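You operate a simulated robot arm through the tools that you are given. There is no shell and no other tool.

The job below is to be done with a simulated two-armed robot. You get a single attempt, and the scene is never put back.

Task
Open the plum jar, then the honey jar, turning each to the stove side first.
Fine: both lids on the blue place mat; jars stay on the turntable.
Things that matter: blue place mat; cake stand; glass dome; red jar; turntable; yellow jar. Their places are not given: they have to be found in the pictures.

It is judged by the outcome, as a careful person would: the job done as asked, and still so three seconds after it is handed in. It fails if anything else is knocked over, pushed out of place, dropped, spilled or broken. Lids that push on must go on centred and level and be pressed home; caps that screw on are set level and turned clockwise until they are tight.

Robot
Two 7-joint arms with two-finger grippers on one trunk that stands fixed in place. Base frame: the origin is at the foot of the trunk, x ahead of it, y to its left, z up. Lengths are in m, angles in degrees, forces in N, time in s.
The left shoulder is at [0.074, 0.216, 1.142], the right one opposite. With the tool pointing down near the work surface each hand reaches from about 0.1 to 0.8 m from the base axis, measured 20 degrees to its own side. Payload 3.18 kg a hand.
The TCP of each hand is the grasp point between the finger pads, 0.03 m short of the fingertips. In the tool frame z runs along the fingers and y along their closing line. The gripper opens to 0.144 m; its body begins 0.103 m behind the TCP.
Orientation is told as [roll, pitch, yaw] about the base's x, y, z axes, in that order, counted from this pose: with the fingers straight down and closing along the base's y, the tool's x points along the base's -x, its y along +y and its z along -z.

Tools
- The arms move only by the tool jog_arm. It takes "left_steps", "right_steps" or both (then of equal length, played together; a hand with none holds still); each is a list that holds one entry, the list of rows, each a list of 7 numbers: the shift along the base's x, y, z in cm, then the turn, a rotation vector about the base's x, y, z in degrees, then the gripper command, from -1 (fully open) to 1 (shut), values between in proportion. In form: [[[x, y, z, rx, ry, rz, grip], ...]]. A call has 1 to 20 rows; each row is the pose to reach, as a shift and turn from the pose commanded when the call began. Each row takes 0.2 s and may step no farther than 0.05 m and 8.6 degrees from the row before; otherwise, or with a gripper value out of range, the whole call is refused. Where a pose cannot be reached the arm comes as near as it can. A force on the tool above 50 N (or 10 N above the force at the start of the call, whichever is more), or a blocked arm, ends the call early, and 0.2 s more pass. Each finger travels about 0.1867 m/s and halts on what it meets, pressing with about 27 N; the grip force reading is that of the motor and also rises with nothing between the fingers. The clock runs only during rows and for 0.2 s after the last one: add rows that repeat a pose to give the fingers time. It gives the time, the measured TCP pose, the force on the tool (base axes), the opening and the grip force at its end, in the units of the frame above (readings bear some noise), with the torque about the TCP (base axes, N m) and any sound that the robot's microphone picked up.
- Cameras (640 x 400 px; columns grow to the right, rows downward): "scene" is now at [0.1481, -0.0465, 1.324]; the picture's right is [-0.54, -0.84, 0.00], its down [-0.55, 0.35, -0.76] and it looks along [0.64, -0.41, -0.65] (base axes); focal length 318 px, centre (320, 200). "left" rides on the left gripper at [0.077, -0.016, -0.143] in its tool frame; the picture's right is [0.21, 0.98, 0.00], its down [-0.84, 0.18, -0.51] and it looks along [-0.50, 0.11, 0.86] (tool axes); focal length 218 px, centre (320, 200). "right" rides on the right gripper at [0.076, 0.016, -0.143] in its tool frame; the picture's right is [-0.21, 0.98, 0.00], its down [-0.84, -0.18, -0.51] and it looks along [-0.50, -0.11, 0.86] (tool axes); focal length 218 px, centre (320, 200).
- capture(camera): a new picture of that camera. It takes no simulated time.
- move_column(by): moves the trunk up (or, below 0, down) by that many m; the arms and the scene camera ride with it, the base frame stays. It gives what a move gives, with no picture.
- head_to(pan, tilt): turns the head with the scene camera to pan (to the left, within 80 degrees either way) and tilt (down, from -29 to 69), counted from straight ahead of the robot (the tilt from the chest, where the trunk bows). It gives what a move gives.
- pixel_to_xyz(camera, pixels): for up to 12 pixels [column, row] of the newest picture of that camera ("zoom" is the newest enlarged one), the place [x, y, z] in the base frame of the surface seen there, good to about 0.002 m. It takes no simulated time.
- zoom(camera, box): a new picture of the part [left, top, right, bottom] of that camera's present view, enlarged. It takes no simulated time.
- sign_off(): hands the job in; it is judged then, once.

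Open the grippers and draw the arms clear of the work before you hand the job in, unless the task says otherwise.

The tools are called after "Emit:" as name(argument=value, ...) on one line, values as JSON. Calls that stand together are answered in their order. jog_arm: Moves the arms, as the interface text tells. Its arguments: {"type":"object","properties":{"left_steps":{"type":"array"},"right_steps":{"type":"array"}},"required":[]} The other tools are called the same way: move_column (by) moves the trunk up or down; head_to (pan, tilt) turns the head that bears the scene camera; capture (camera) takes a picture; pixel_to_xyz (camera, pixels) gives the place of the surface under pixels of a picture; zoom (camera, box) takes an enlarged picture of a part of a camera's view; sign_off () hands the job in.

At the start:

```text
t: 0.0
left_ee_pos: [0.4867, -0.0961, 1.0384]
left_orientation: [0.0, 0.0, 0.1]
left_force: [0.2, -0.1, 1.2]
left_ft_torque: [0.01, -0.02, -0.03]
left_opening: 0.1438
left_grasp_force: 0.0
right_ee_pos: [0.3452, -0.4636, 1.1012]
right_orientation: [0.0, -0.1, 0.0]
right_force: [0.3, 0.3, -0.2]
right_ft_torque: [0.05, -0.03, -0.01]
right_opening: 0.144
right_grasp_force: 0.1
trunk travel left (down, up): [-0.224, 0.146]
head pan, tilt (commanded): [-32.4, 40.8]
```

scene: 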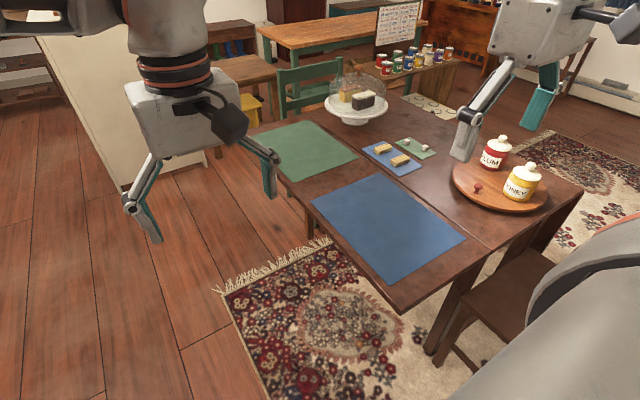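
right: 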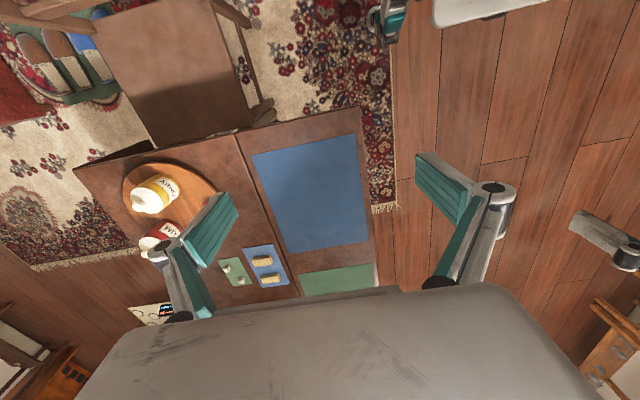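
left: 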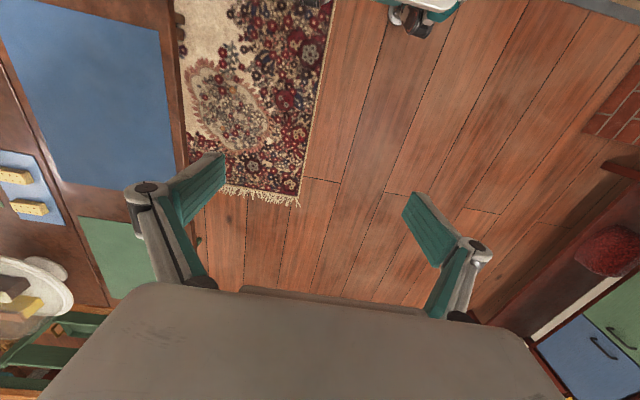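

The scene picture shows a turntable with a red PLUM jar near (493,155) and a yellow HONEY jar near (522,182), and the blue mat around (385,225). I'll zoom in on the turntable and measure the key places first.

Emit:
zoom(camera="scene", box=[430, 110, 610, 225])

Emit:
pixel_to_xyz(camera="scene", pixels=[[497, 150], [494, 160], [525, 177], [520, 190], [478, 188], [500, 190], [313, 200], [372, 173], [465, 238], [388, 283], [360, 115], [354, 80]])

```text
3.48 times, centred on (520, 168) of scene
```

zoom: 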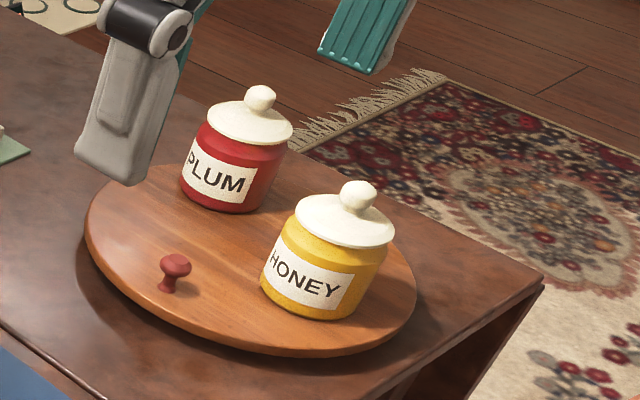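

```text
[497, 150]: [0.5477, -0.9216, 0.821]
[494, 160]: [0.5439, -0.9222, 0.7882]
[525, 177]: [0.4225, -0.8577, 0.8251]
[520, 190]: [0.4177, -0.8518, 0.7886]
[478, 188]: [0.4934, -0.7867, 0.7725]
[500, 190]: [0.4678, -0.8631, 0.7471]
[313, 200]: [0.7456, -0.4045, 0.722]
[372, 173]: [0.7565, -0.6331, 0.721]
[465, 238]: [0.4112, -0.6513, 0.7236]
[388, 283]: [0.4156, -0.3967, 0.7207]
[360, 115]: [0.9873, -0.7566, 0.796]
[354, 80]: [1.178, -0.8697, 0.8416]
```

The turntable top is at z about 0.747 with a red knob at about (0.493, -0.787). I need to find the stove, so I turn the head to look around.

Emit:
head_to(pan=-75, tilt=25)

Emit:
capture(camera="scene")

```text
t: 1.1
left_ee_pos: [0.4858, -0.0974, 1.0369]
left_orientation: [0.1, -0.1, 0.2]
left_force: [-0.1, 0.3, -0.3]
left_ft_torque: [0.0, 0.0, -0.01]
left_opening: 0.144
left_grasp_force: 0.0
right_ee_pos: [0.3449, -0.4639, 1.1019]
right_orientation: [0.0, 0.1, -0.1]
right_force: [0.1, -0.4, -0.1]
right_ft_torque: [0.02, -0.03, -0.02]
right_opening: 0.1439
right_grasp_force: 0.0
trunk travel left (down, up): [-0.224, 0.146]
head pan, tilt (commanded): [-75.0, 25.0]
```

```text
taken
```

scene: 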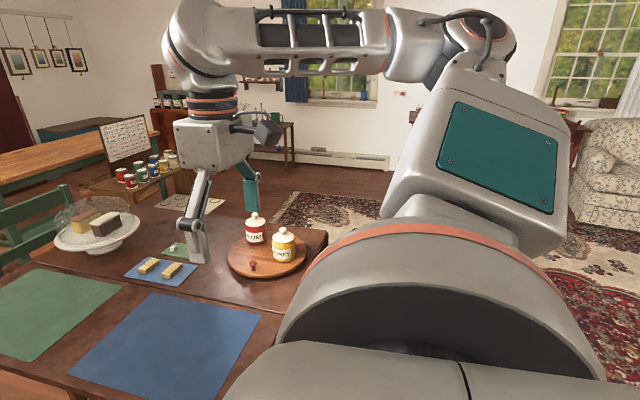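

The view at pan -75 shows no stove, just windows, armchair and a desk. I pan on to other directions.

Emit:
head_to(pan=-25, tilt=10)

Emit:
capture(camera="scene")

Emit:
head_to(pan=35, tilt=15)

Emit:
capture(camera="scene")

Emit:
head_to(pan=80, tilt=15)

Emit:
capture(camera="scene")

```text
t: 2.3
left_ee_pos: [0.4867, -0.0965, 1.0361]
left_orientation: [0.0, 0.0, 0.1]
left_force: [0.1, -0.3, 0.5]
left_ft_torque: [0.02, 0.03, -0.07]
left_opening: 0.1439
left_grasp_force: 0.0
right_ee_pos: [0.3456, -0.4621, 1.102]
right_orientation: [-0.1, 0.0, 0.0]
right_force: [-0.5, 0.4, 0.1]
right_ft_torque: [0.0, -0.01, -0.02]
right_opening: 0.1439
right_grasp_force: 0.0
trunk travel left (down, up): [-0.224, 0.146]
head pan, tilt (commanded): [-25.0, 10.0]
```

```text
taken
```

scene: 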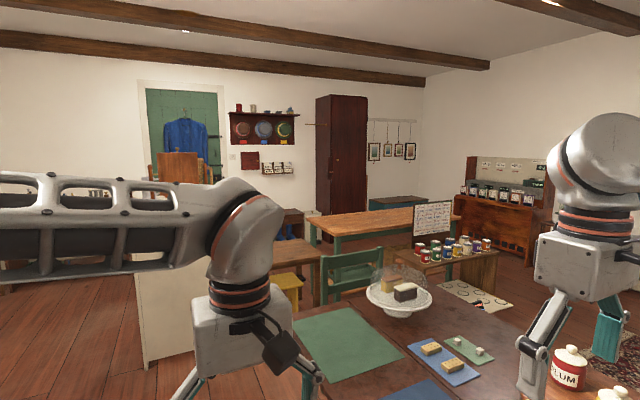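

```text
t: 3.6
left_ee_pos: [0.4864, -0.0961, 1.0365]
left_orientation: [0.0, 0.0, 0.1]
left_force: [0.3, -0.4, -0.6]
left_ft_torque: [0.03, 0.01, 0.02]
left_opening: 0.1441
left_grasp_force: 0.0
right_ee_pos: [0.3458, -0.4627, 1.1022]
right_orientation: [0.0, 0.0, 0.0]
right_force: [0.8, 0.2, 0.2]
right_ft_torque: [0.01, -0.02, 0.01]
right_opening: 0.144
right_grasp_force: 0.0
trunk travel left (down, up): [-0.224, 0.146]
head pan, tilt (commanded): [35.0, 15.0]
```

```text
taken
```

scene: 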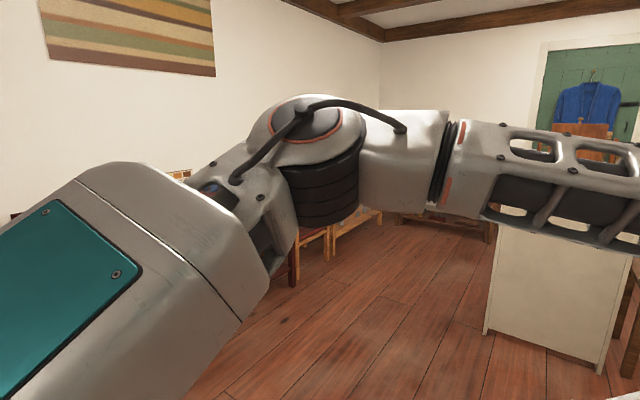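

```text
t: 4.7
left_ee_pos: [0.4852, -0.0964, 1.0366]
left_orientation: [0.0, 0.1, 0.1]
left_force: [0.7, 0.3, -0.4]
left_ft_torque: [-0.01, -0.01, 0.01]
left_opening: 0.1441
left_grasp_force: 0.0
right_ee_pos: [0.345, -0.4631, 1.1033]
right_orientation: [0.0, 0.1, -0.1]
right_force: [0.1, -0.4, 0.3]
right_ft_torque: [-0.02, -0.02, 0.01]
right_opening: 0.1438
right_grasp_force: 0.0
trunk travel left (down, up): [-0.224, 0.146]
head pan, tilt (commanded): [80.0, 15.0]
```

```text
taken
```

scene: 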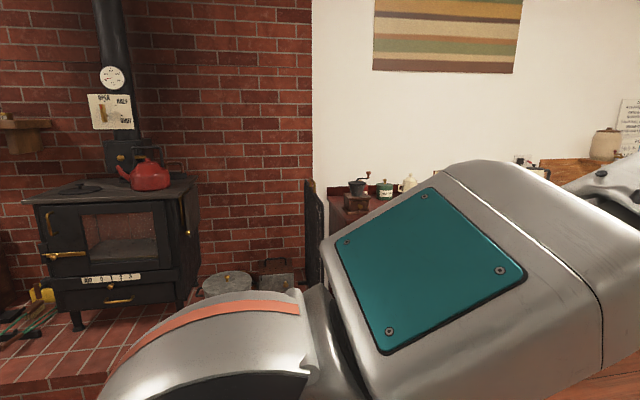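

The stove is at the left, around pixel (110,230), with a red kettle on it. I measure where it stands.

Emit:
pixel_to_xyz(camera="scene", pixels=[[120, 188], [60, 260], [150, 185], [185, 240], [400, 215]])

Emit:
zoom(camera="scene", box=[0, 40, 240, 340])

```text
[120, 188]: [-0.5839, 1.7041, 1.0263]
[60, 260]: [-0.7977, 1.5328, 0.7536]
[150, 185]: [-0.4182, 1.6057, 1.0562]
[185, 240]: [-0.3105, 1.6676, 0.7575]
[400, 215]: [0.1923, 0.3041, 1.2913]
```

```text
1.33 times, centred on (120, 190) of scene
```

zoom: 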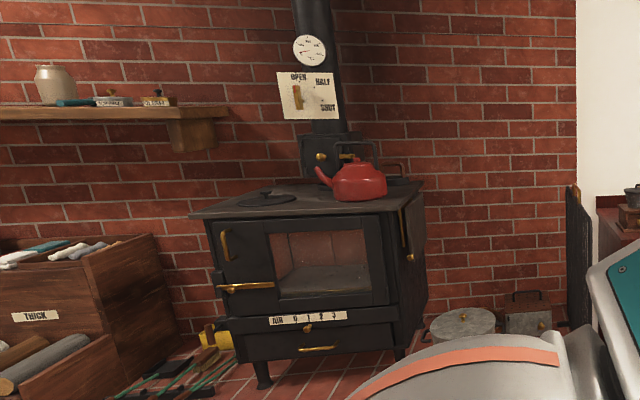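

The stove stands near (-0.55, 1.8), so the stove side of the turntable is its +y, slightly -x side. I look back at the turntable for exact geometry.

Emit:
head_to(pan=-52, tilt=40)

Emit:
zoom(camera="scene", box=[220, 80, 460, 240])

Emit:
capture(camera="scene")

Emit:
capture(camera="right")

```text
t: 6.8
left_ee_pos: [0.4857, -0.097, 1.0379]
left_orientation: [0.0, 0.0, 0.0]
left_force: [-0.2, 0.5, -0.6]
left_ft_torque: [0.01, 0.01, -0.04]
left_opening: 0.144
left_grasp_force: 0.0
right_ee_pos: [0.3466, -0.4641, 1.1018]
right_orientation: [0.0, 0.0, -0.1]
right_force: [-0.4, 0.4, 0.0]
right_ft_torque: [0.02, 0.01, -0.02]
right_opening: 0.1439
right_grasp_force: 0.1
trunk travel left (down, up): [-0.224, 0.146]
head pan, tilt (commanded): [-52.0, 40.0]
```

```text
2.50 times, centred on (340, 160) of scene
```

zoom: 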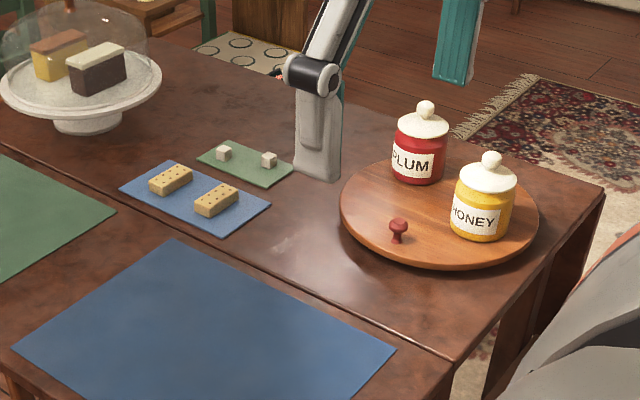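

```text
taken
```

scene: 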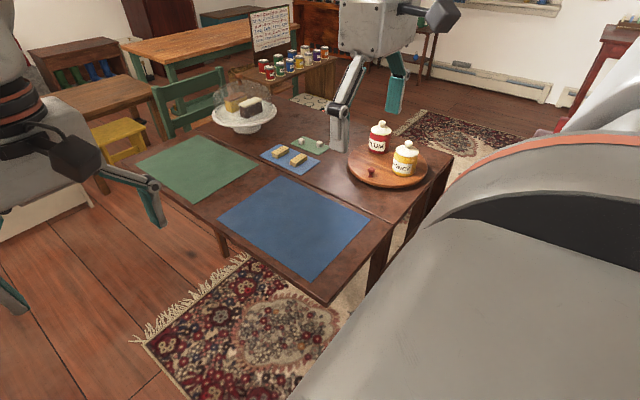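

```text
taken
```

right: 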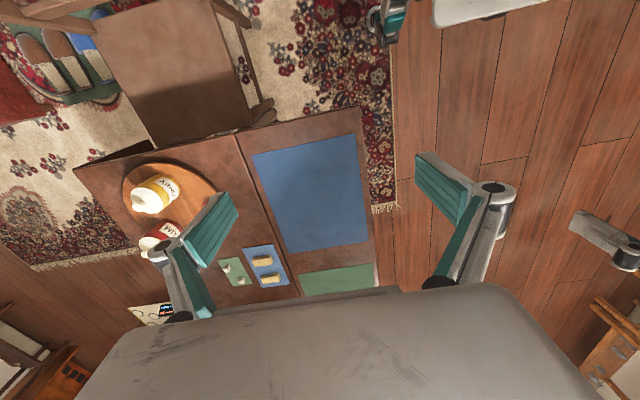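

In the zoom the turntable rim spans (340,207)–(538,207) with the knob at (398,227). I measure rim points, knob, lid knobs and lid rims.

Emit:
pixel_to_xyz(camera="zoom", pixels=[[343, 207], [536, 205], [430, 258], [370, 172], [500, 248], [398, 223], [398, 238], [425, 104], [491, 155], [420, 123], [488, 176], [470, 210]])

Emit:
pixel_to_xyz(camera="zoom", pixels=[[400, 122], [446, 123], [461, 176], [515, 178], [451, 225], [508, 228], [392, 172], [440, 178], [355, 238], [345, 222], [530, 225], [522, 185]])

Emit:
zoom(camera="right", box=[80, 130, 300, 290])

```text
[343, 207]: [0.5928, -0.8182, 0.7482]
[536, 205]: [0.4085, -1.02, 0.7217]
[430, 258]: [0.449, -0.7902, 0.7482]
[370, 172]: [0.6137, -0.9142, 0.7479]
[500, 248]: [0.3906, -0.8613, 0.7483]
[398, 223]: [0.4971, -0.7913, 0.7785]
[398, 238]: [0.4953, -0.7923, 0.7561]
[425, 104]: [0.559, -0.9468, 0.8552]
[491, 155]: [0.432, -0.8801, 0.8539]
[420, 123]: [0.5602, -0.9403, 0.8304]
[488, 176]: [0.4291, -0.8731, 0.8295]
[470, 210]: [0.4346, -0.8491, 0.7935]
```

```text
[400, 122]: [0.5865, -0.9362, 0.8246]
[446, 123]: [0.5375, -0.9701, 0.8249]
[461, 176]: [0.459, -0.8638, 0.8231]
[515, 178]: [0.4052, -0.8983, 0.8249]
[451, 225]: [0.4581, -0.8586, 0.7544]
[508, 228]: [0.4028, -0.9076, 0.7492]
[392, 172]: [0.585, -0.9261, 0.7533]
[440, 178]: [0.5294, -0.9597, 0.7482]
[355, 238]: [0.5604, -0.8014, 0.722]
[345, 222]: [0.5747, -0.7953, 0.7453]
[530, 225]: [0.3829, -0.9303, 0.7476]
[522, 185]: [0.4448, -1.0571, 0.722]
```

```text
2.50 times, centred on (190, 210) of right
```

zoom: 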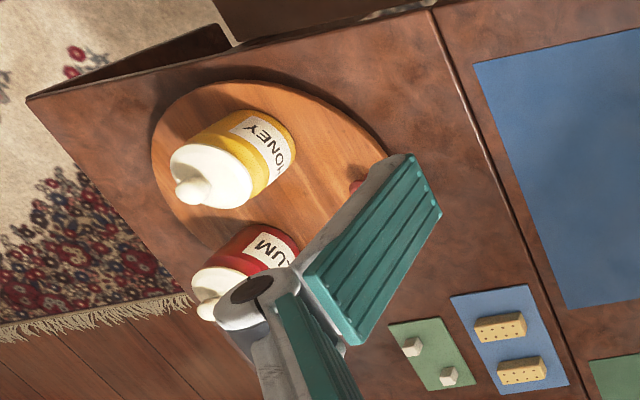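

Rim points give a turntable centre near (0.50, -0.895) with radius about 0.12; the knob is near (0.497, -0.80), plum near (0.563, -0.955), honey near (0.436, -0.888). I move the right hand closer at a safe height and turn it outward to get a look with its camera.

Emit:
jog_arm(right_steps=[[[1.4, -3.0, 0, 0, 0, -8, -1], [2.8, -6.0, 0, 0, 0, -16, -1], [4.2, -9.0, 0, 0, 0, -24, -1], [5.6, -12.0, 0, 0, 0, -32, -1], [7.0, -15.0, 0, 0, 0, -40, -1], [8.4, -18.0, 0, 0, 0, -48, -1], [9.8, -21.0, 0, 0, 0, -56, -1], [9.8, -21.0, 0, 0, 0, -60, -1]]])

Emit:
capture(camera="right")

Emit:
capture(camera="scene")

```text
t: 8.6
left_ee_pos: [0.4853, -0.0962, 1.0377]
left_orientation: [0.0, -0.1, 0.1]
left_force: [0.3, -0.3, 0.1]
left_ft_torque: [-0.05, -0.07, 0.01]
left_opening: 0.144
left_grasp_force: 0.1
right_ee_pos: [0.4441, -0.6738, 1.1036]
right_orientation: [0.0, -0.1, -60.0]
right_force: [0.2, 0.6, 0.0]
right_ft_torque: [0.01, 0.01, -0.01]
right_opening: 0.1442
right_grasp_force: 0.1
trunk travel left (down, up): [-0.224, 0.146]
head pan, tilt (commanded): [-52.0, 40.0]
```

```text
taken
```

right: 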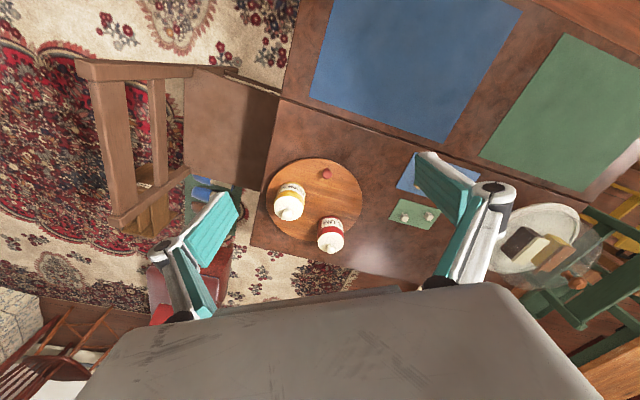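

```text
taken
```

scene: 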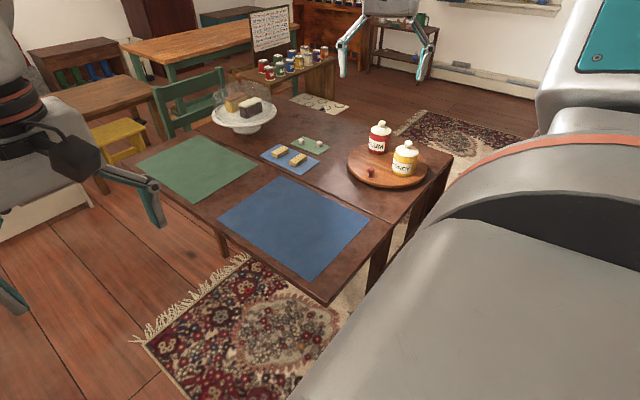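

The right camera now sees the whole turntable, centred near (316,197). I zoom in and measure rim points.

Emit:
zoom(camera="right", box=[248, 148, 388, 260])

Emit:
pixel_to_xyz(camera="right", pixels=[[267, 200], [360, 200], [316, 160], [340, 167], [290, 168], [272, 220], [357, 215], [325, 173], [290, 213], [328, 243], [330, 225], [290, 195]])

```text
3.57 times, centred on (318, 204) of right
```

zoom: 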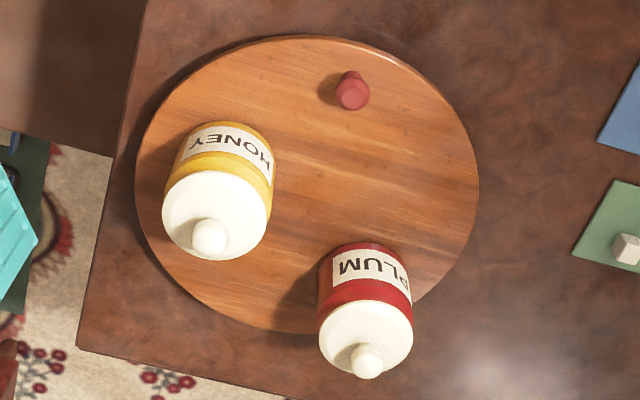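

```text
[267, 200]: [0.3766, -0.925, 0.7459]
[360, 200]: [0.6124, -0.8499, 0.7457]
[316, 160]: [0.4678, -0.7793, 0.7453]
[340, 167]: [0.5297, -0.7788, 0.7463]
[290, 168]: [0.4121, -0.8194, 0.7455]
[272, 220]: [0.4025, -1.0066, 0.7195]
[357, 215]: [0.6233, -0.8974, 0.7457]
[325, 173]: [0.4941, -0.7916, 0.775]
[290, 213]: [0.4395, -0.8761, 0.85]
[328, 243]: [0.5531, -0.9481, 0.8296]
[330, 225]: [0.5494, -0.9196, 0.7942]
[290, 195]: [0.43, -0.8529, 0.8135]
```

The zoom gives a sharp rim ellipse; I measure many rim points in it to fit the centre.

Emit:
pixel_to_xyz(camera="zoom", pixels=[[138, 190], [185, 280], [272, 327], [475, 180], [300, 40], [462, 240], [400, 69], [200, 80], [440, 105], [157, 130], [150, 235], [420, 295]])

Emit:
pixel_to_xyz(camera="zoom", pixels=[[352, 90], [345, 80], [360, 100], [210, 237], [367, 360], [164, 222], [266, 222], [321, 335], [412, 335], [208, 260], [348, 105], [355, 75]])

```text
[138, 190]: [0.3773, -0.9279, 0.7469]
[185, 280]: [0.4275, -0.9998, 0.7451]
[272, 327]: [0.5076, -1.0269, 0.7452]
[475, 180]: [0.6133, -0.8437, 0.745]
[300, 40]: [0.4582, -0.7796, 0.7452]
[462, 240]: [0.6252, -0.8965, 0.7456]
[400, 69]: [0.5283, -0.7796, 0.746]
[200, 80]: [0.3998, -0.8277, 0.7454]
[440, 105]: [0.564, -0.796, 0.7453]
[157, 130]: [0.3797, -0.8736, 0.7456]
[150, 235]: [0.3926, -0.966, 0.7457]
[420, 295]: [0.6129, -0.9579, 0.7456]
```

```text
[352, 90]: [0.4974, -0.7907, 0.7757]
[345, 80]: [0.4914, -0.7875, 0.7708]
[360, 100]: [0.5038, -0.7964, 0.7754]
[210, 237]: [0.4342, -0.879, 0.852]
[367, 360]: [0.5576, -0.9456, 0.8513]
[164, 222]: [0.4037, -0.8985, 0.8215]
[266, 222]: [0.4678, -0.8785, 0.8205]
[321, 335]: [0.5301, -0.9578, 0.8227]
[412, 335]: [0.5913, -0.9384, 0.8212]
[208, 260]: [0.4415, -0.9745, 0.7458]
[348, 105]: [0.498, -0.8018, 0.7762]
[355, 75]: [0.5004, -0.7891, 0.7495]
```

The fit gives the turntable centre at about (0.499, -0.901), r 0.125; knob at (0.499, -0.798) top z 0.776; honey at (0.4355, -0.888), plum at (0.5605, -0.951). A chair shows at (130,140) in the right view, so I check its height before moving lower.

Emit:
pixel_to_xyz(camera="right", pixels=[[85, 72], [150, 72], [105, 160], [125, 222], [230, 120], [200, 100], [270, 95], [165, 170], [400, 215], [430, 215], [420, 180], [545, 215]])

Emit:
move_column(by=-0.08)

```text
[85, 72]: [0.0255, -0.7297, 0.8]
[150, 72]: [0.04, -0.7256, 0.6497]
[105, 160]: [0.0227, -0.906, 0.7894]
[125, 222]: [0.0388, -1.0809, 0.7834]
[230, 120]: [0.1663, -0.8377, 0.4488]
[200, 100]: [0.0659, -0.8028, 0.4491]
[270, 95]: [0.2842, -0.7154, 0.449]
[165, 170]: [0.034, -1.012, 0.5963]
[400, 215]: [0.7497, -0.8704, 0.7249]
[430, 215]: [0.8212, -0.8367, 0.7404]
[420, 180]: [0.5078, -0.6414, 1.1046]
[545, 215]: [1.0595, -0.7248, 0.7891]
```

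```text
t: 9.8
left_ee_pos: [0.4849, -0.0961, 0.9588]
left_orientation: [-0.1, -0.1, 0.2]
left_force: [-0.2, 0.0, -0.8]
left_ft_torque: [-0.01, -0.04, 0.01]
left_opening: 0.1441
left_grasp_force: 0.1
right_ee_pos: [0.4424, -0.6737, 1.0241]
right_orientation: [0.2, -0.3, -59.9]
right_force: [0.3, 0.1, 0.7]
right_ft_torque: [-0.02, -0.08, -0.02]
right_opening: 0.1441
right_grasp_force: 0.0
trunk travel left (down, up): [-0.144, 0.226]
head pan, tilt (commanded): [-52.0, 40.0]
```

The chair back tops out at z 0.80 around x 0.03, below my arm. I test the reach above the turntable: first straight down at (0.45, -0.80, 0.95).

Emit:
jog_arm(right_steps=[[[0.2, -3.2, -1.8, 0, 0, 0, -0.5], [0.4, -6.4, -3.6, 0, 0, 0, 0], [0.6, -9.6, -5.4, 0, 0, 0, 0.4], [0.8, -12.6, -7.4, 0, 0, 0, 0.4], [0.8, -12.6, -7.4, 0, 0, 0, 0.4]]])

Emit:
capture(camera="right")

```text
t: 11.0
left_ee_pos: [0.4851, -0.0958, 0.9579]
left_orientation: [-0.1, -0.2, 0.1]
left_force: [0.5, 0.3, 0.4]
left_ft_torque: [-0.03, -0.01, 0.0]
left_opening: 0.1439
left_grasp_force: 0.1
right_ee_pos: [0.4525, -0.8, 0.9478]
right_orientation: [0.0, -0.1, -60.0]
right_force: [-0.8, 0.2, 0.0]
right_ft_torque: [0.02, 0.0, -0.01]
right_opening: 0.043
right_grasp_force: 0.1
trunk travel left (down, up): [-0.144, 0.226]
head pan, tilt (commanded): [-52.0, 40.0]
```

```text
taken
```

right: 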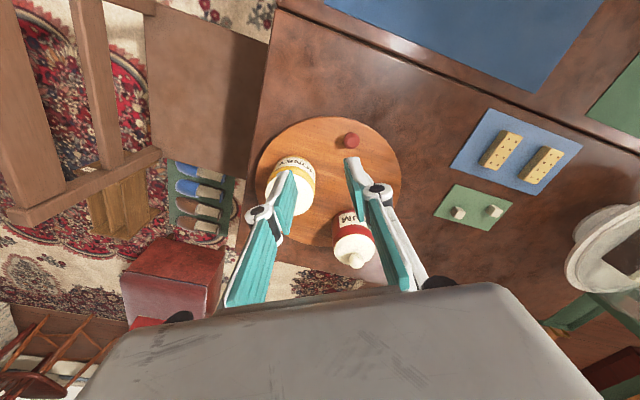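

The hand reached it untilted. I test farther: above the knob's later positions at (0.40, -0.90) and then (0.447, -0.985), staying at z 0.94.

Emit:
jog_arm(right_steps=[[[-2, -3.5, -0.5, 0, 0, 0, 0.4], [-4, -7, -0.8, 0, 0, 0, 0.4], [-5.5, -10, -0.8, 0, 0, 0, 0.4], [-5.5, -10, -0.8, 0, 0, 0, 0.4]]])

Emit:
jog_arm(right_steps=[[[1.5, -3, 0, 0, 0, 0, 0.4], [3, -6, 0, 0, 0, 0, 0.4], [5, -9, 0, 0, 0, 0, 0.4], [5, -9, 0, 0, 0, 0, 0.4]]])

```text
t: 12.0
left_ee_pos: [0.4873, -0.0967, 0.9572]
left_orientation: [0.1, 0.0, 0.1]
left_force: [0.3, 0.7, -0.8]
left_ft_torque: [-0.01, -0.03, 0.0]
left_opening: 0.1441
left_grasp_force: 0.2
right_ee_pos: [0.3972, -0.9008, 0.9416]
right_orientation: [-0.1, 0.0, -60.0]
right_force: [-0.1, 0.5, -0.2]
right_ft_torque: [0.0, -0.01, -0.02]
right_opening: 0.0432
right_grasp_force: 0.1
trunk travel left (down, up): [-0.144, 0.226]
head pan, tilt (commanded): [-52.0, 40.0]
```

```text
t: 13.0
left_ee_pos: [0.4867, -0.0965, 0.9576]
left_orientation: [-0.1, 0.0, 0.1]
left_force: [-0.3, 0.1, -0.3]
left_ft_torque: [0.03, -0.02, 0.01]
left_opening: 0.1442
left_grasp_force: 0.1
right_ee_pos: [0.4068, -0.9141, 0.9376]
right_orientation: [0.0, -0.1, -60.0]
right_force: [-0.5, -0.5, -0.1]
right_ft_torque: [-0.01, -0.01, -0.01]
right_opening: 0.043
right_grasp_force: 0.1
right hand out of reach, approached as far as the arm can: row 1, 2, 3, 4
trunk travel left (down, up): [-0.144, 0.226]
head pan, tilt (commanded): [-52.0, 40.0]
```

Untilted reach ends about 0.77 m from the shoulder. I tilt the tool outward to see how much farther it then gets.

Emit:
jog_arm(right_steps=[[[0, 0, 1, -6.9, -4, 0, 0.4], [0, 0, 1, -13.9, -8, 0, 0.4], [0, 0, 1, -20.8, -12, 0, 0.4], [0, 0, 1, -26, -15, 0, 0.4], [0, 0, 1, -26, -15, 0, 0.4]]])

Emit:
capture(camera="right")

Emit:
capture(camera="scene")

```text
t: 14.2
left_ee_pos: [0.4857, -0.0972, 0.9583]
left_orientation: [0.0, -0.1, 0.1]
left_force: [0.1, 0.4, 0.1]
left_ft_torque: [0.05, -0.07, -0.03]
left_opening: 0.144
left_grasp_force: 0.0
right_ee_pos: [0.4077, -0.9175, 0.9463]
right_orientation: [0.1, -30.1, -60.1]
right_force: [-0.2, -0.3, 0.1]
right_ft_torque: [-0.01, 0.0, 0.04]
right_opening: 0.0433
right_grasp_force: 0.0
right hand out of reach, approached as far as the arm can: row 1
trunk travel left (down, up): [-0.144, 0.226]
head pan, tilt (commanded): [-52.0, 40.0]
```

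```text
taken
```

right: 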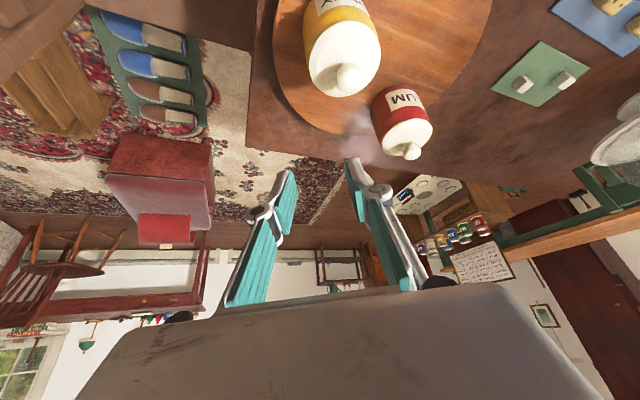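

```text
taken
```

scene: 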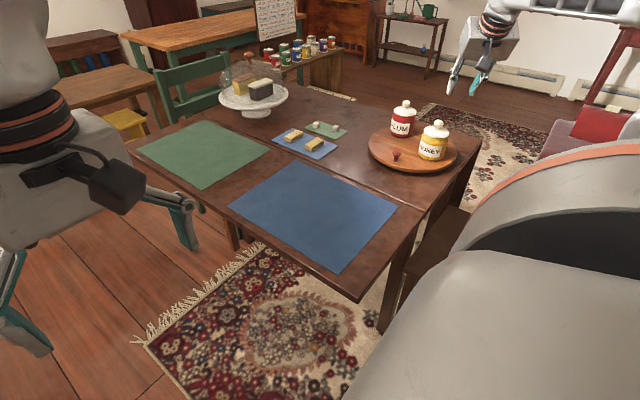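

Tilting 30° outward works with the pose reading [0, -30, -60]. I now try to move outward to (0.447, -0.99) with this tilt.

Emit:
jog_arm(right_steps=[[[1.5, -3, 0, 0, 0, 0, 0.4], [3, -6, 0, 0, 0, 0, 0.4], [4, -7.5, 0, 0, 0, 0, 0.4], [4, -7.5, 0, 0, 0, 0, 0.4]]])

```text
t: 15.2
left_ee_pos: [0.4868, -0.0972, 0.9562]
left_orientation: [-0.1, -0.1, 0.1]
left_force: [-0.4, 0.4, -0.4]
left_ft_torque: [0.08, -0.01, -0.03]
left_opening: 0.1439
left_grasp_force: 0.1
right_ee_pos: [0.4494, -0.9942, 0.9436]
right_orientation: [-0.2, -29.9, -60.1]
right_force: [-0.5, 0.1, 0.6]
right_ft_torque: [-0.01, 0.0, 0.01]
right_opening: 0.0432
right_grasp_force: 0.1
trunk travel left (down, up): [-0.144, 0.226]
head pan, tilt (commanded): [-52.0, 40.0]
```

At 30° tilt the hand reaches (0.449, -0.994), enough for the far knob position. I check here in the air how far the wrist can twist about its own axis (up to +96°).

Emit:
jog_arm(right_steps=[[[0, 0, 0, -2, 3.46, 6.93, 0.4], [0, 0, 0, -4, 6.93, 13.86, 0.4], [0, 0, 0, -6, 10.39, 20.78, 0.4], [0, 0, 0, -8, 13.86, 27.71, 0.4], [0, 0, 0, -10, 17.32, 34.64, 0.4], [0, 0, 0, -12, 20.78, 41.57, 0.4], [0, 0, 0, -14, 24.25, 48.5, 0.4], [0, 0, 0, -16, 27.71, 55.42, 0.4], [0, 0, 0, -18, 31.18, 62.35, 0.4], [0, 0, 0, -20, 34.64, 69.28, 0.4], [0, 0, 0, -22, 38.1, 76.2, 0.4], [0, 0, 0, -24, 41.57, 83.1, 0.4]]])

```text
t: 17.8
left_ee_pos: [0.4858, -0.0963, 0.9574]
left_orientation: [0.1, 0.0, 0.1]
left_force: [-0.2, -0.6, -0.5]
left_ft_torque: [-0.01, 0.01, -0.03]
left_opening: 0.1439
left_grasp_force: 0.0
right_ee_pos: [0.4478, -0.9914, 0.9458]
right_orientation: [-30.0, 3.0, 35.3]
right_force: [-0.2, 0.1, -0.8]
right_ft_torque: [0.03, -0.03, 0.02]
right_opening: 0.0433
right_grasp_force: 0.1
trunk travel left (down, up): [-0.144, 0.226]
head pan, tilt (commanded): [-52.0, 40.0]
```

The wrist twists freely through +96°. I now find the maximum tilted reach here, pushing outward in free air.

Emit:
jog_arm(right_steps=[[[1.3, -2.7, -1, 0, 0, 0, 0.4], [2.6, -5.4, -2, 0, 0, 0, 0.4], [3.9, -8.1, -3, 0, 0, 0, 0.4], [3.9, -8.1, -3, 0, 0, 0, 0.4]]])

```text
t: 18.8
left_ee_pos: [0.4855, -0.0964, 0.9595]
left_orientation: [-0.1, -0.2, 0.2]
left_force: [-0.2, 0.5, 0.3]
left_ft_torque: [0.0, -0.06, 0.03]
left_opening: 0.1438
left_grasp_force: 0.0
right_ee_pos: [0.4701, -1.0315, 0.9256]
right_orientation: [-29.9, 2.8, 35.2]
right_force: [0.1, 0.4, 0.1]
right_ft_torque: [-0.01, 0.03, -0.01]
right_opening: 0.0433
right_grasp_force: 0.1
right hand out of reach, approached as far as the arm can: row 2, 3, 4
trunk travel left (down, up): [-0.144, 0.226]
head pan, tilt (commanded): [-52.0, 40.0]
```

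Geometry works out: hand length about 0.254 m past the wrist, so a 20° tilt suffices for the far knob position. I go back, untwist, and come above the knob's near side at z about 0.95.

Emit:
jog_arm(right_steps=[[[0.2, 2, 1, 2, -3.46, -6.93, 0.4], [0.4, 4, 2, 4, -6.93, -13.86, 0.4], [0.7, 6, 2.5, 6, -10.39, -20.78, 0.4], [0.9, 8, 2.5, 8, -13.86, -27.71, 0.4], [1.1, 10, 2.5, 10, -17.32, -34.64, 0.4], [1.3, 12, 2.5, 12, -20.78, -41.57, 0.4], [1.5, 14, 2.5, 14, -24.25, -48.5, 0.4], [1.7, 16, 2.5, 16, -27.71, -55.42, 0.4], [2.0, 18, 2.5, 18, -31.18, -62.35, 0.4], [2.2, 20, 2.5, 20, -34.64, -69.28, 0.4], [2.4, 22, 2.5, 22, -38.1, -76.2, 0.4], [2.7, 24, 2.5, 24, -41.57, -83.1, 0.4]]])

Emit:
jog_arm(right_steps=[[[0, 0, 0, 4.33, 2.5, 0, 0.4], [0, 0, 0, 8.66, 5, 0, 0.4], [0, 0, 0, 8.66, 5, 0, 0.4]]])

Emit:
capture(camera="right")

```text
t: 21.4
left_ee_pos: [0.4863, -0.0964, 0.958]
left_orientation: [0.0, -0.1, 0.1]
left_force: [0.2, -0.5, 0.4]
left_ft_torque: [-0.01, 0.0, 0.05]
left_opening: 0.1438
left_grasp_force: 0.1
right_ee_pos: [0.4964, -0.7915, 0.9498]
right_orientation: [0.1, -29.9, -60.1]
right_force: [0.0, -0.1, 0.0]
right_ft_torque: [0.03, -0.01, 0.0]
right_opening: 0.0434
right_grasp_force: 0.1
trunk travel left (down, up): [-0.144, 0.226]
head pan, tilt (commanded): [-52.0, 40.0]
```

```text
t: 22.2
left_ee_pos: [0.4847, -0.0963, 0.9567]
left_orientation: [0.0, 0.1, 0.1]
left_force: [0.2, -0.1, 0.1]
left_ft_torque: [0.0, 0.02, 0.02]
left_opening: 0.1443
left_grasp_force: 0.0
right_ee_pos: [0.4975, -0.7911, 0.9488]
right_orientation: [0.1, -19.9, -60.0]
right_force: [0.6, -0.9, 1.0]
right_ft_torque: [-0.04, -0.04, 0.0]
right_opening: 0.0435
right_grasp_force: 0.0
trunk travel left (down, up): [-0.144, 0.226]
head pan, tilt (commanded): [-52.0, 40.0]
```

```text
taken
```

right: 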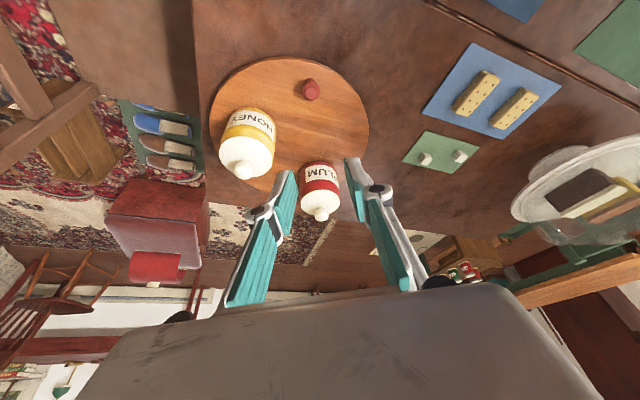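

The knob is now at about (311,90) in the right view. I zoom on it to measure its exact place and size.

Emit:
zoom(camera="right", box=[286, 70, 336, 110])

Emit:
pixel_to_xyz(camera="zoom", pixels=[[320, 180], [240, 200], [410, 190], [320, 290], [320, 120], [280, 280], [370, 280]])

```text
10.00 times, centred on (311, 90) of right
```

zoom: 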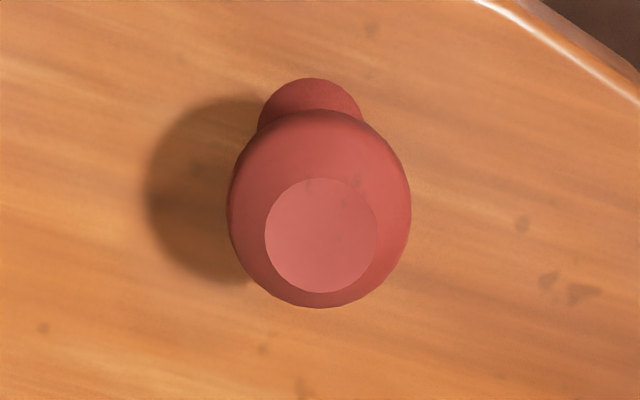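

```text
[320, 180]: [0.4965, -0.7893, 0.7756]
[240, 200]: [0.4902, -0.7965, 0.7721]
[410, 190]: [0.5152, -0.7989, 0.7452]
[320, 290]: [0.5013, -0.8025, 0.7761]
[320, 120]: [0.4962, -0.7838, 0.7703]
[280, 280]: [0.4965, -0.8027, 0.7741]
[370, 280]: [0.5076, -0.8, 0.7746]
```

The knob head is about 2.35 cm across, centred at (0.499, -0.796) with its equator near z 0.767. I twist the hand so the fingers straddle it tangentially and come down to z 0.83, then check.

Emit:
jog_arm(right_steps=[[[-0.2, 0.1, -3, 1.37, -2.37, -7.52, 0.4], [-0.2, 0.1, -6, 2.74, -4.74, -15.04, 0.4], [-0.2, 0.1, -9, 4.1, -7.1, -22.56, 0.4], [-0.2, 0.1, -11.5, 4.1, -7.1, -22.56, 0.4], [-0.2, 0.1, -11.5, 4.1, -7.1, -22.56, 0.4]]])

Emit:
capture(camera="right")

Emit:
zoom(camera="scene", box=[340, 80, 500, 200])

```text
t: 23.4
left_ee_pos: [0.4859, -0.0963, 0.957]
left_orientation: [0.0, 0.0, 0.2]
left_force: [-0.2, 0.2, 0.3]
left_ft_torque: [-0.02, 0.0, -0.01]
left_opening: 0.1442
left_grasp_force: 0.1
right_ee_pos: [0.4948, -0.7912, 0.8344]
right_orientation: [8.5, -18.1, -85.4]
right_force: [0.4, 0.3, -0.5]
right_ft_torque: [0.0, 0.0, 0.03]
right_opening: 0.0432
right_grasp_force: 0.0
trunk travel left (down, up): [-0.144, 0.226]
head pan, tilt (commanded): [-52.0, 40.0]
```

```text
taken
```

right: 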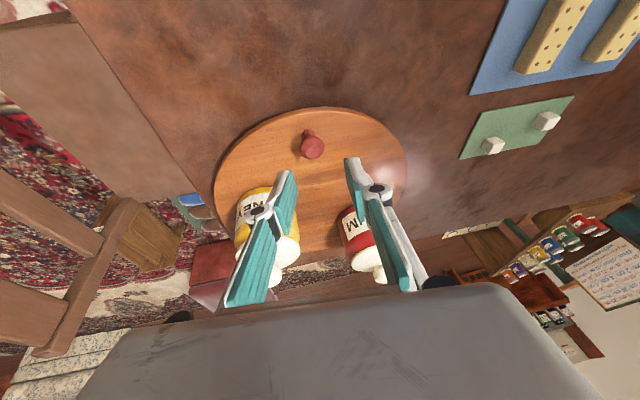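

```text
3.33 times, centred on (420, 140) of scene
```

zoom: 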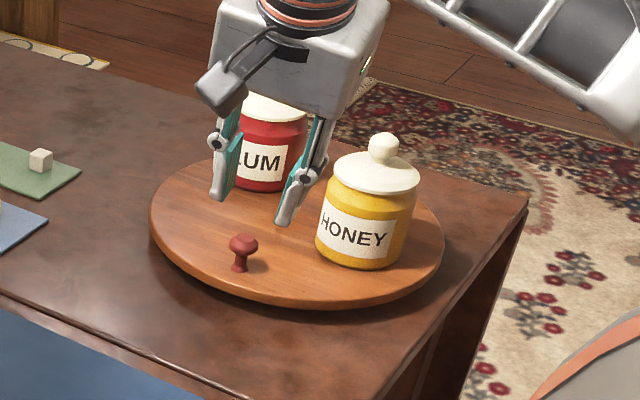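

The fingers straddle above the knob (knob at (311,143), finger tips at (288,175) and (350,160)). I go straight down so the tips end just above the turntable top.

Emit:
jog_arm(right_steps=[[[0, 0, -2, 0, 0, 0, 0.4], [0, 0, -4, 0, 0, 0, 0.4], [0, 0, -4.8, 0, 0, 0, 0.4], [0, 0, -4.8, 0, 0, 0, 0.4]]])

Emit:
capture(camera="right")

Emit:
zoom(camera="scene", box=[340, 80, 500, 200])

```text
t: 24.4
left_ee_pos: [0.487, -0.0972, 0.9575]
left_orientation: [0.0, 0.1, 0.1]
left_force: [-0.6, -0.7, 0.0]
left_ft_torque: [0.0, -0.02, -0.01]
left_opening: 0.1438
left_grasp_force: 0.1
right_ee_pos: [0.4943, -0.7903, 0.7867]
right_orientation: [8.5, -18.2, -85.3]
right_force: [0.1, 0.7, 0.1]
right_ft_torque: [-0.02, 0.0, 0.01]
right_opening: 0.043
right_grasp_force: 0.1
trunk travel left (down, up): [-0.144, 0.226]
head pan, tilt (commanded): [-52.0, 40.0]
```

```text
taken
```

right: 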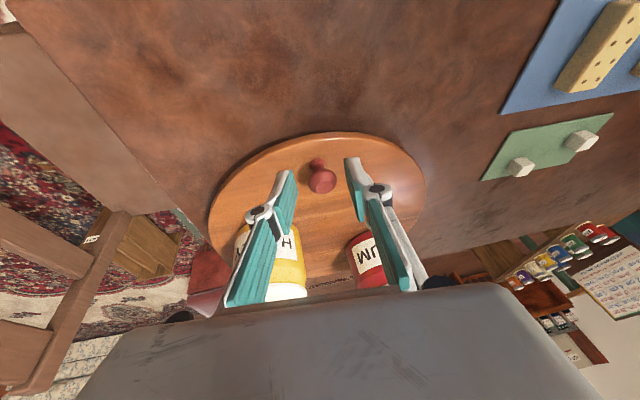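

```text
3.33 times, centred on (420, 140) of scene
```

zoom: 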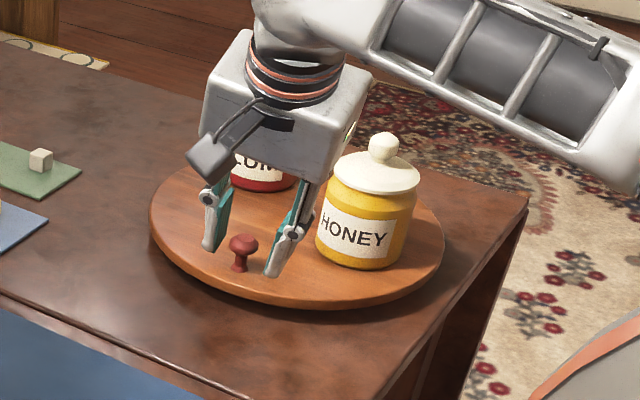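

The fingers stand either side of the knob with tips clear of the board. I narrow them to about 2.9 cm as a loose cage and turn the table counter-clockwise by 20° as a trial, moving on the circle with the wrist following.

Emit:
jog_arm(right_steps=[[[0, 0, 0, 0, 0, 0, 0.6], [0, 0, 0, 0, 0, 0, 0.6], [-0.73, -0.03, 0, -0.55, 0.95, 3.01, 0.6], [-1.46, -0.1, 0, -1.09, 1.89, 6.02, 0.6], [-2.18, -0.23, 0, -1.64, 2.84, 9.02, 0.6], [-2.89, -0.41, 0, -2.19, 3.79, 12.03, 0.6], [-3.59, -0.63, 0, -2.74, 4.74, 15.04, 0.6], [-3.59, -0.63, 0, -2.74, 4.74, 15.04, 0.6]]])

Emit:
capture(camera="right")

Emit:
zoom(camera="scene", box=[340, 80, 500, 200])

```text
t: 26.2
left_ee_pos: [0.4863, -0.0963, 0.9571]
left_orientation: [-0.1, 0.0, 0.1]
left_force: [0.1, -0.4, 0.0]
left_ft_torque: [0.02, -0.02, -0.02]
left_opening: 0.1438
left_grasp_force: 0.1
right_ee_pos: [0.4591, -0.7951, 0.7839]
right_orientation: [2.9, -19.8, -68.5]
right_force: [-0.7, -0.4, 0.7]
right_ft_torque: [-0.03, 0.0, 0.01]
right_opening: 0.029
right_grasp_force: 0.0
trunk travel left (down, up): [-0.144, 0.226]
head pan, tilt (commanded): [-52.0, 40.0]
```

```text
taken
```

right: 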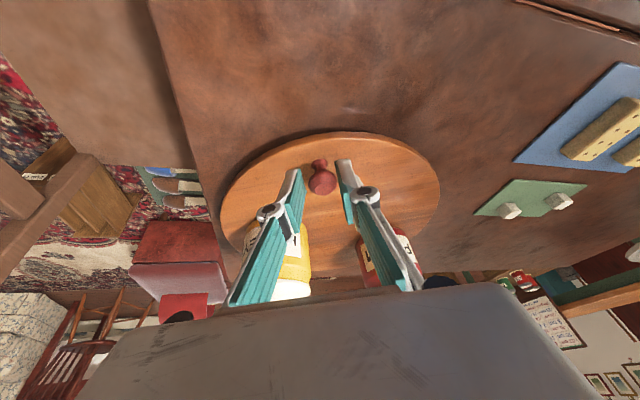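

```text
3.33 times, centred on (420, 140) of scene
```

zoom: 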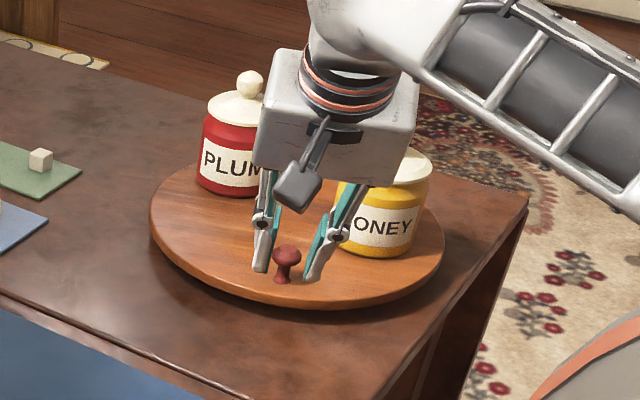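

The turntable turned smoothly, carrying both jars, with near-zero force. I continue counter-clockwise from knob angle 110° to 180°.

Emit:
jog_arm(right_steps=[[[-0.85, -0.35, 0, -0.68, 1.18, 3.76, 0.6], [-1.66, -0.77, 0, -1.37, 2.37, 7.52, 0.6], [-2.43, -1.27, 0.1, -2.05, 3.55, 11.28, 0.6], [-3.16, -1.82, 0.1, -2.74, 4.74, 15.04, 0.6], [-3.83, -2.44, 0.1, -3.42, 5.92, 18.8, 0.6], [-4.45, -3.12, 0.2, -4.1, 7.1, 22.56, 0.6], [-5.01, -3.84, 0.2, -4.79, 8.29, 26.32, 0.6], [-5.5, -4.62, 0.2, -5.47, 9.47, 30.08, 0.6], [-5.93, -5.43, 0.2, -6.16, 10.66, 33.84, 0.6], [-6.28, -6.28, 0.2, -6.84, 11.84, 37.6, 0.6], [-6.55, -7.15, 0.2, -7.52, 13.02, 41.36, 0.6], [-6.75, -8.04, 0.2, -8.21, 14.21, 45.12, 0.6], [-6.87, -8.95, 0.2, -8.89, 15.39, 48.88, 0.6], [-6.91, -9.87, 0.2, -9.58, 16.58, 52.64, 0.6], [-6.91, -9.87, 0.2, -9.58, 16.58, 52.64, 0.6]]])

Emit:
capture(camera="right")

Emit:
zoom(camera="scene", box=[340, 80, 500, 200])

```text
t: 29.4
left_ee_pos: [0.4857, -0.0975, 0.9562]
left_orientation: [0.0, 0.0, 0.1]
left_force: [0.4, 0.3, 0.2]
left_ft_torque: [0.0, 0.0, -0.01]
left_opening: 0.1441
left_grasp_force: 0.1
right_ee_pos: [0.3888, -0.8972, 0.7877]
right_orientation: [-15.2, -13.3, -10.2]
right_force: [-0.3, -0.1, -0.4]
right_ft_torque: [0.02, -0.04, 0.02]
right_opening: 0.0286
right_grasp_force: 0.2
trunk travel left (down, up): [-0.144, 0.226]
head pan, tilt (commanded): [-52.0, 40.0]
```

```text
taken
```

right: 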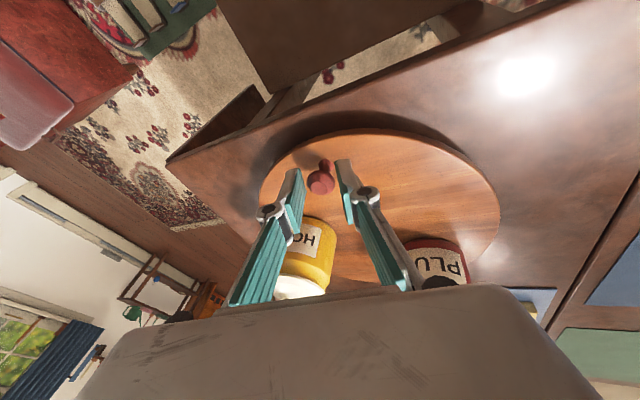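

```text
3.33 times, centred on (420, 140) of scene
```

zoom: 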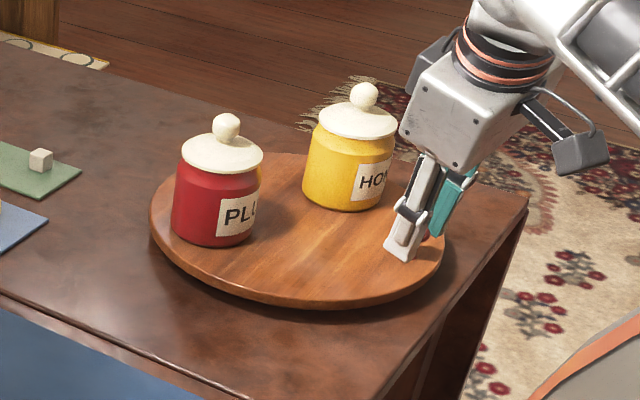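

The table is at knob angle 180°, plum and honey carried along upright. I continue to 210° and check clearance to the jars.

Emit:
jog_arm(right_steps=[[[0.04, -0.92, 0, -0.68, 1.18, 3.76, 0.6], [0.16, -1.82, 0, -1.37, 2.37, 7.52, 0.6], [0.36, -2.72, 0, -2.05, 3.55, 11.28, 0.6], [0.63, -3.59, 0, -2.74, 4.74, 15.04, 0.6], [0.98, -4.44, 0, -3.42, 5.92, 18.8, 0.6], [1.41, -5.25, 0, -4.1, 7.1, 22.56, 0.6], [1.41, -5.25, 0, -4.1, 7.1, 22.56, 0.6]]])

Emit:
capture(camera="right")

Emit:
zoom(camera="scene", box=[340, 80, 500, 200])

```text
t: 31.0
left_ee_pos: [0.4858, -0.0965, 0.9576]
left_orientation: [0.1, 0.0, 0.0]
left_force: [0.0, -0.4, 0.0]
left_ft_torque: [0.0, 0.02, -0.03]
left_opening: 0.1438
left_grasp_force: 0.1
right_ee_pos: [0.4052, -0.9479, 0.7871]
right_orientation: [-19.0, -6.1, 13.1]
right_force: [-0.4, 0.9, 0.5]
right_ft_torque: [-0.04, 0.01, -0.01]
right_opening: 0.0286
right_grasp_force: 0.0
trunk travel left (down, up): [-0.144, 0.226]
head pan, tilt (commanded): [-52.0, 40.0]
```

```text
taken
```

right: 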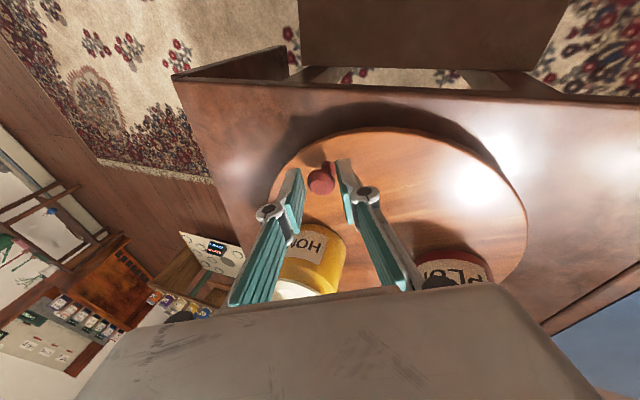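

```text
3.33 times, centred on (420, 140) of scene
```

zoom: 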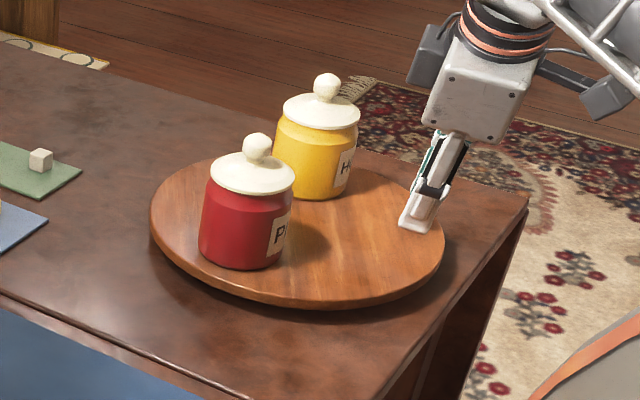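

Clear of the jars at 210°. I continue to 240°, which should bring the plum jar to the stove-facing direction (about 111°).

Emit:
jog_arm(right_steps=[[[0.49, -0.77, 0, -0.68, 1.18, 3.76, 0.6], [1.05, -1.5, 0, -1.37, 2.37, 7.52, 0.6], [1.67, -2.17, 0, -2.05, 3.55, 11.28, 0.6], [2.34, -2.79, 0, -2.74, 4.74, 15.04, 0.6], [3.07, -3.35, 0, -3.42, 5.92, 18.8, 0.6], [3.84, -3.84, 0, -4.1, 7.1, 22.56, 0.6], [3.84, -3.84, 0, -4.1, 7.1, 22.56, 0.6]]])

Emit:
capture(camera="right")

Emit:
zoom(camera="scene", box=[340, 80, 500, 200])

```text
t: 32.6
left_ee_pos: [0.4855, -0.0968, 0.9573]
left_orientation: [0.0, 0.0, 0.1]
left_force: [-0.6, -0.6, 0.2]
left_ft_torque: [0.01, -0.04, -0.02]
left_opening: 0.144
left_grasp_force: 0.1
right_ee_pos: [0.4415, -0.9857, 0.7881]
right_orientation: [-20.0, 2.1, 35.8]
right_force: [-0.6, -0.5, 0.0]
right_ft_torque: [-0.02, -0.01, -0.04]
right_opening: 0.0289
right_grasp_force: 0.1
trunk travel left (down, up): [-0.144, 0.226]
head pan, tilt (commanded): [-52.0, 40.0]
```

```text
taken
```

right: 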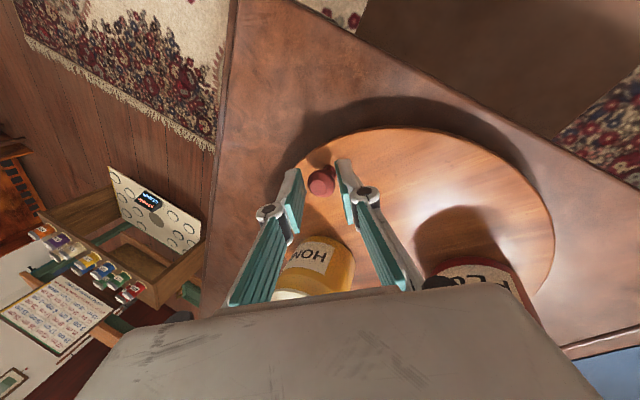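

```text
3.33 times, centred on (420, 140) of scene
```

zoom: 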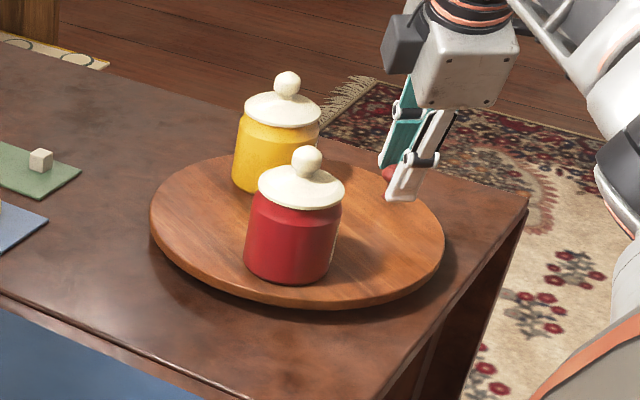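

The plum jar is now nearest the stove side. I measure its lid and ball in the zoom to compute its bearing.

Emit:
pixel_to_xyz(camera="zoom", pixels=[[306, 160], [262, 190], [340, 190], [300, 180], [287, 84], [249, 108], [317, 108], [249, 260], [333, 255], [300, 205], [413, 195], [306, 175]])

```text
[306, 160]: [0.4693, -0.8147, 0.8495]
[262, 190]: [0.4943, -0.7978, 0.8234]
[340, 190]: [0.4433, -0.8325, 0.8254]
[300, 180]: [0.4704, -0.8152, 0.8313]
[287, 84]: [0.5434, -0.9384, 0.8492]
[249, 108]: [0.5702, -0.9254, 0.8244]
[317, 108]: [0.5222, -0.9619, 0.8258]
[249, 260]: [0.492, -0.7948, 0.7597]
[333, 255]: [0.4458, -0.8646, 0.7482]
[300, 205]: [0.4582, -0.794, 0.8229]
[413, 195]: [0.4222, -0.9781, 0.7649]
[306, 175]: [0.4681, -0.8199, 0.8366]
```

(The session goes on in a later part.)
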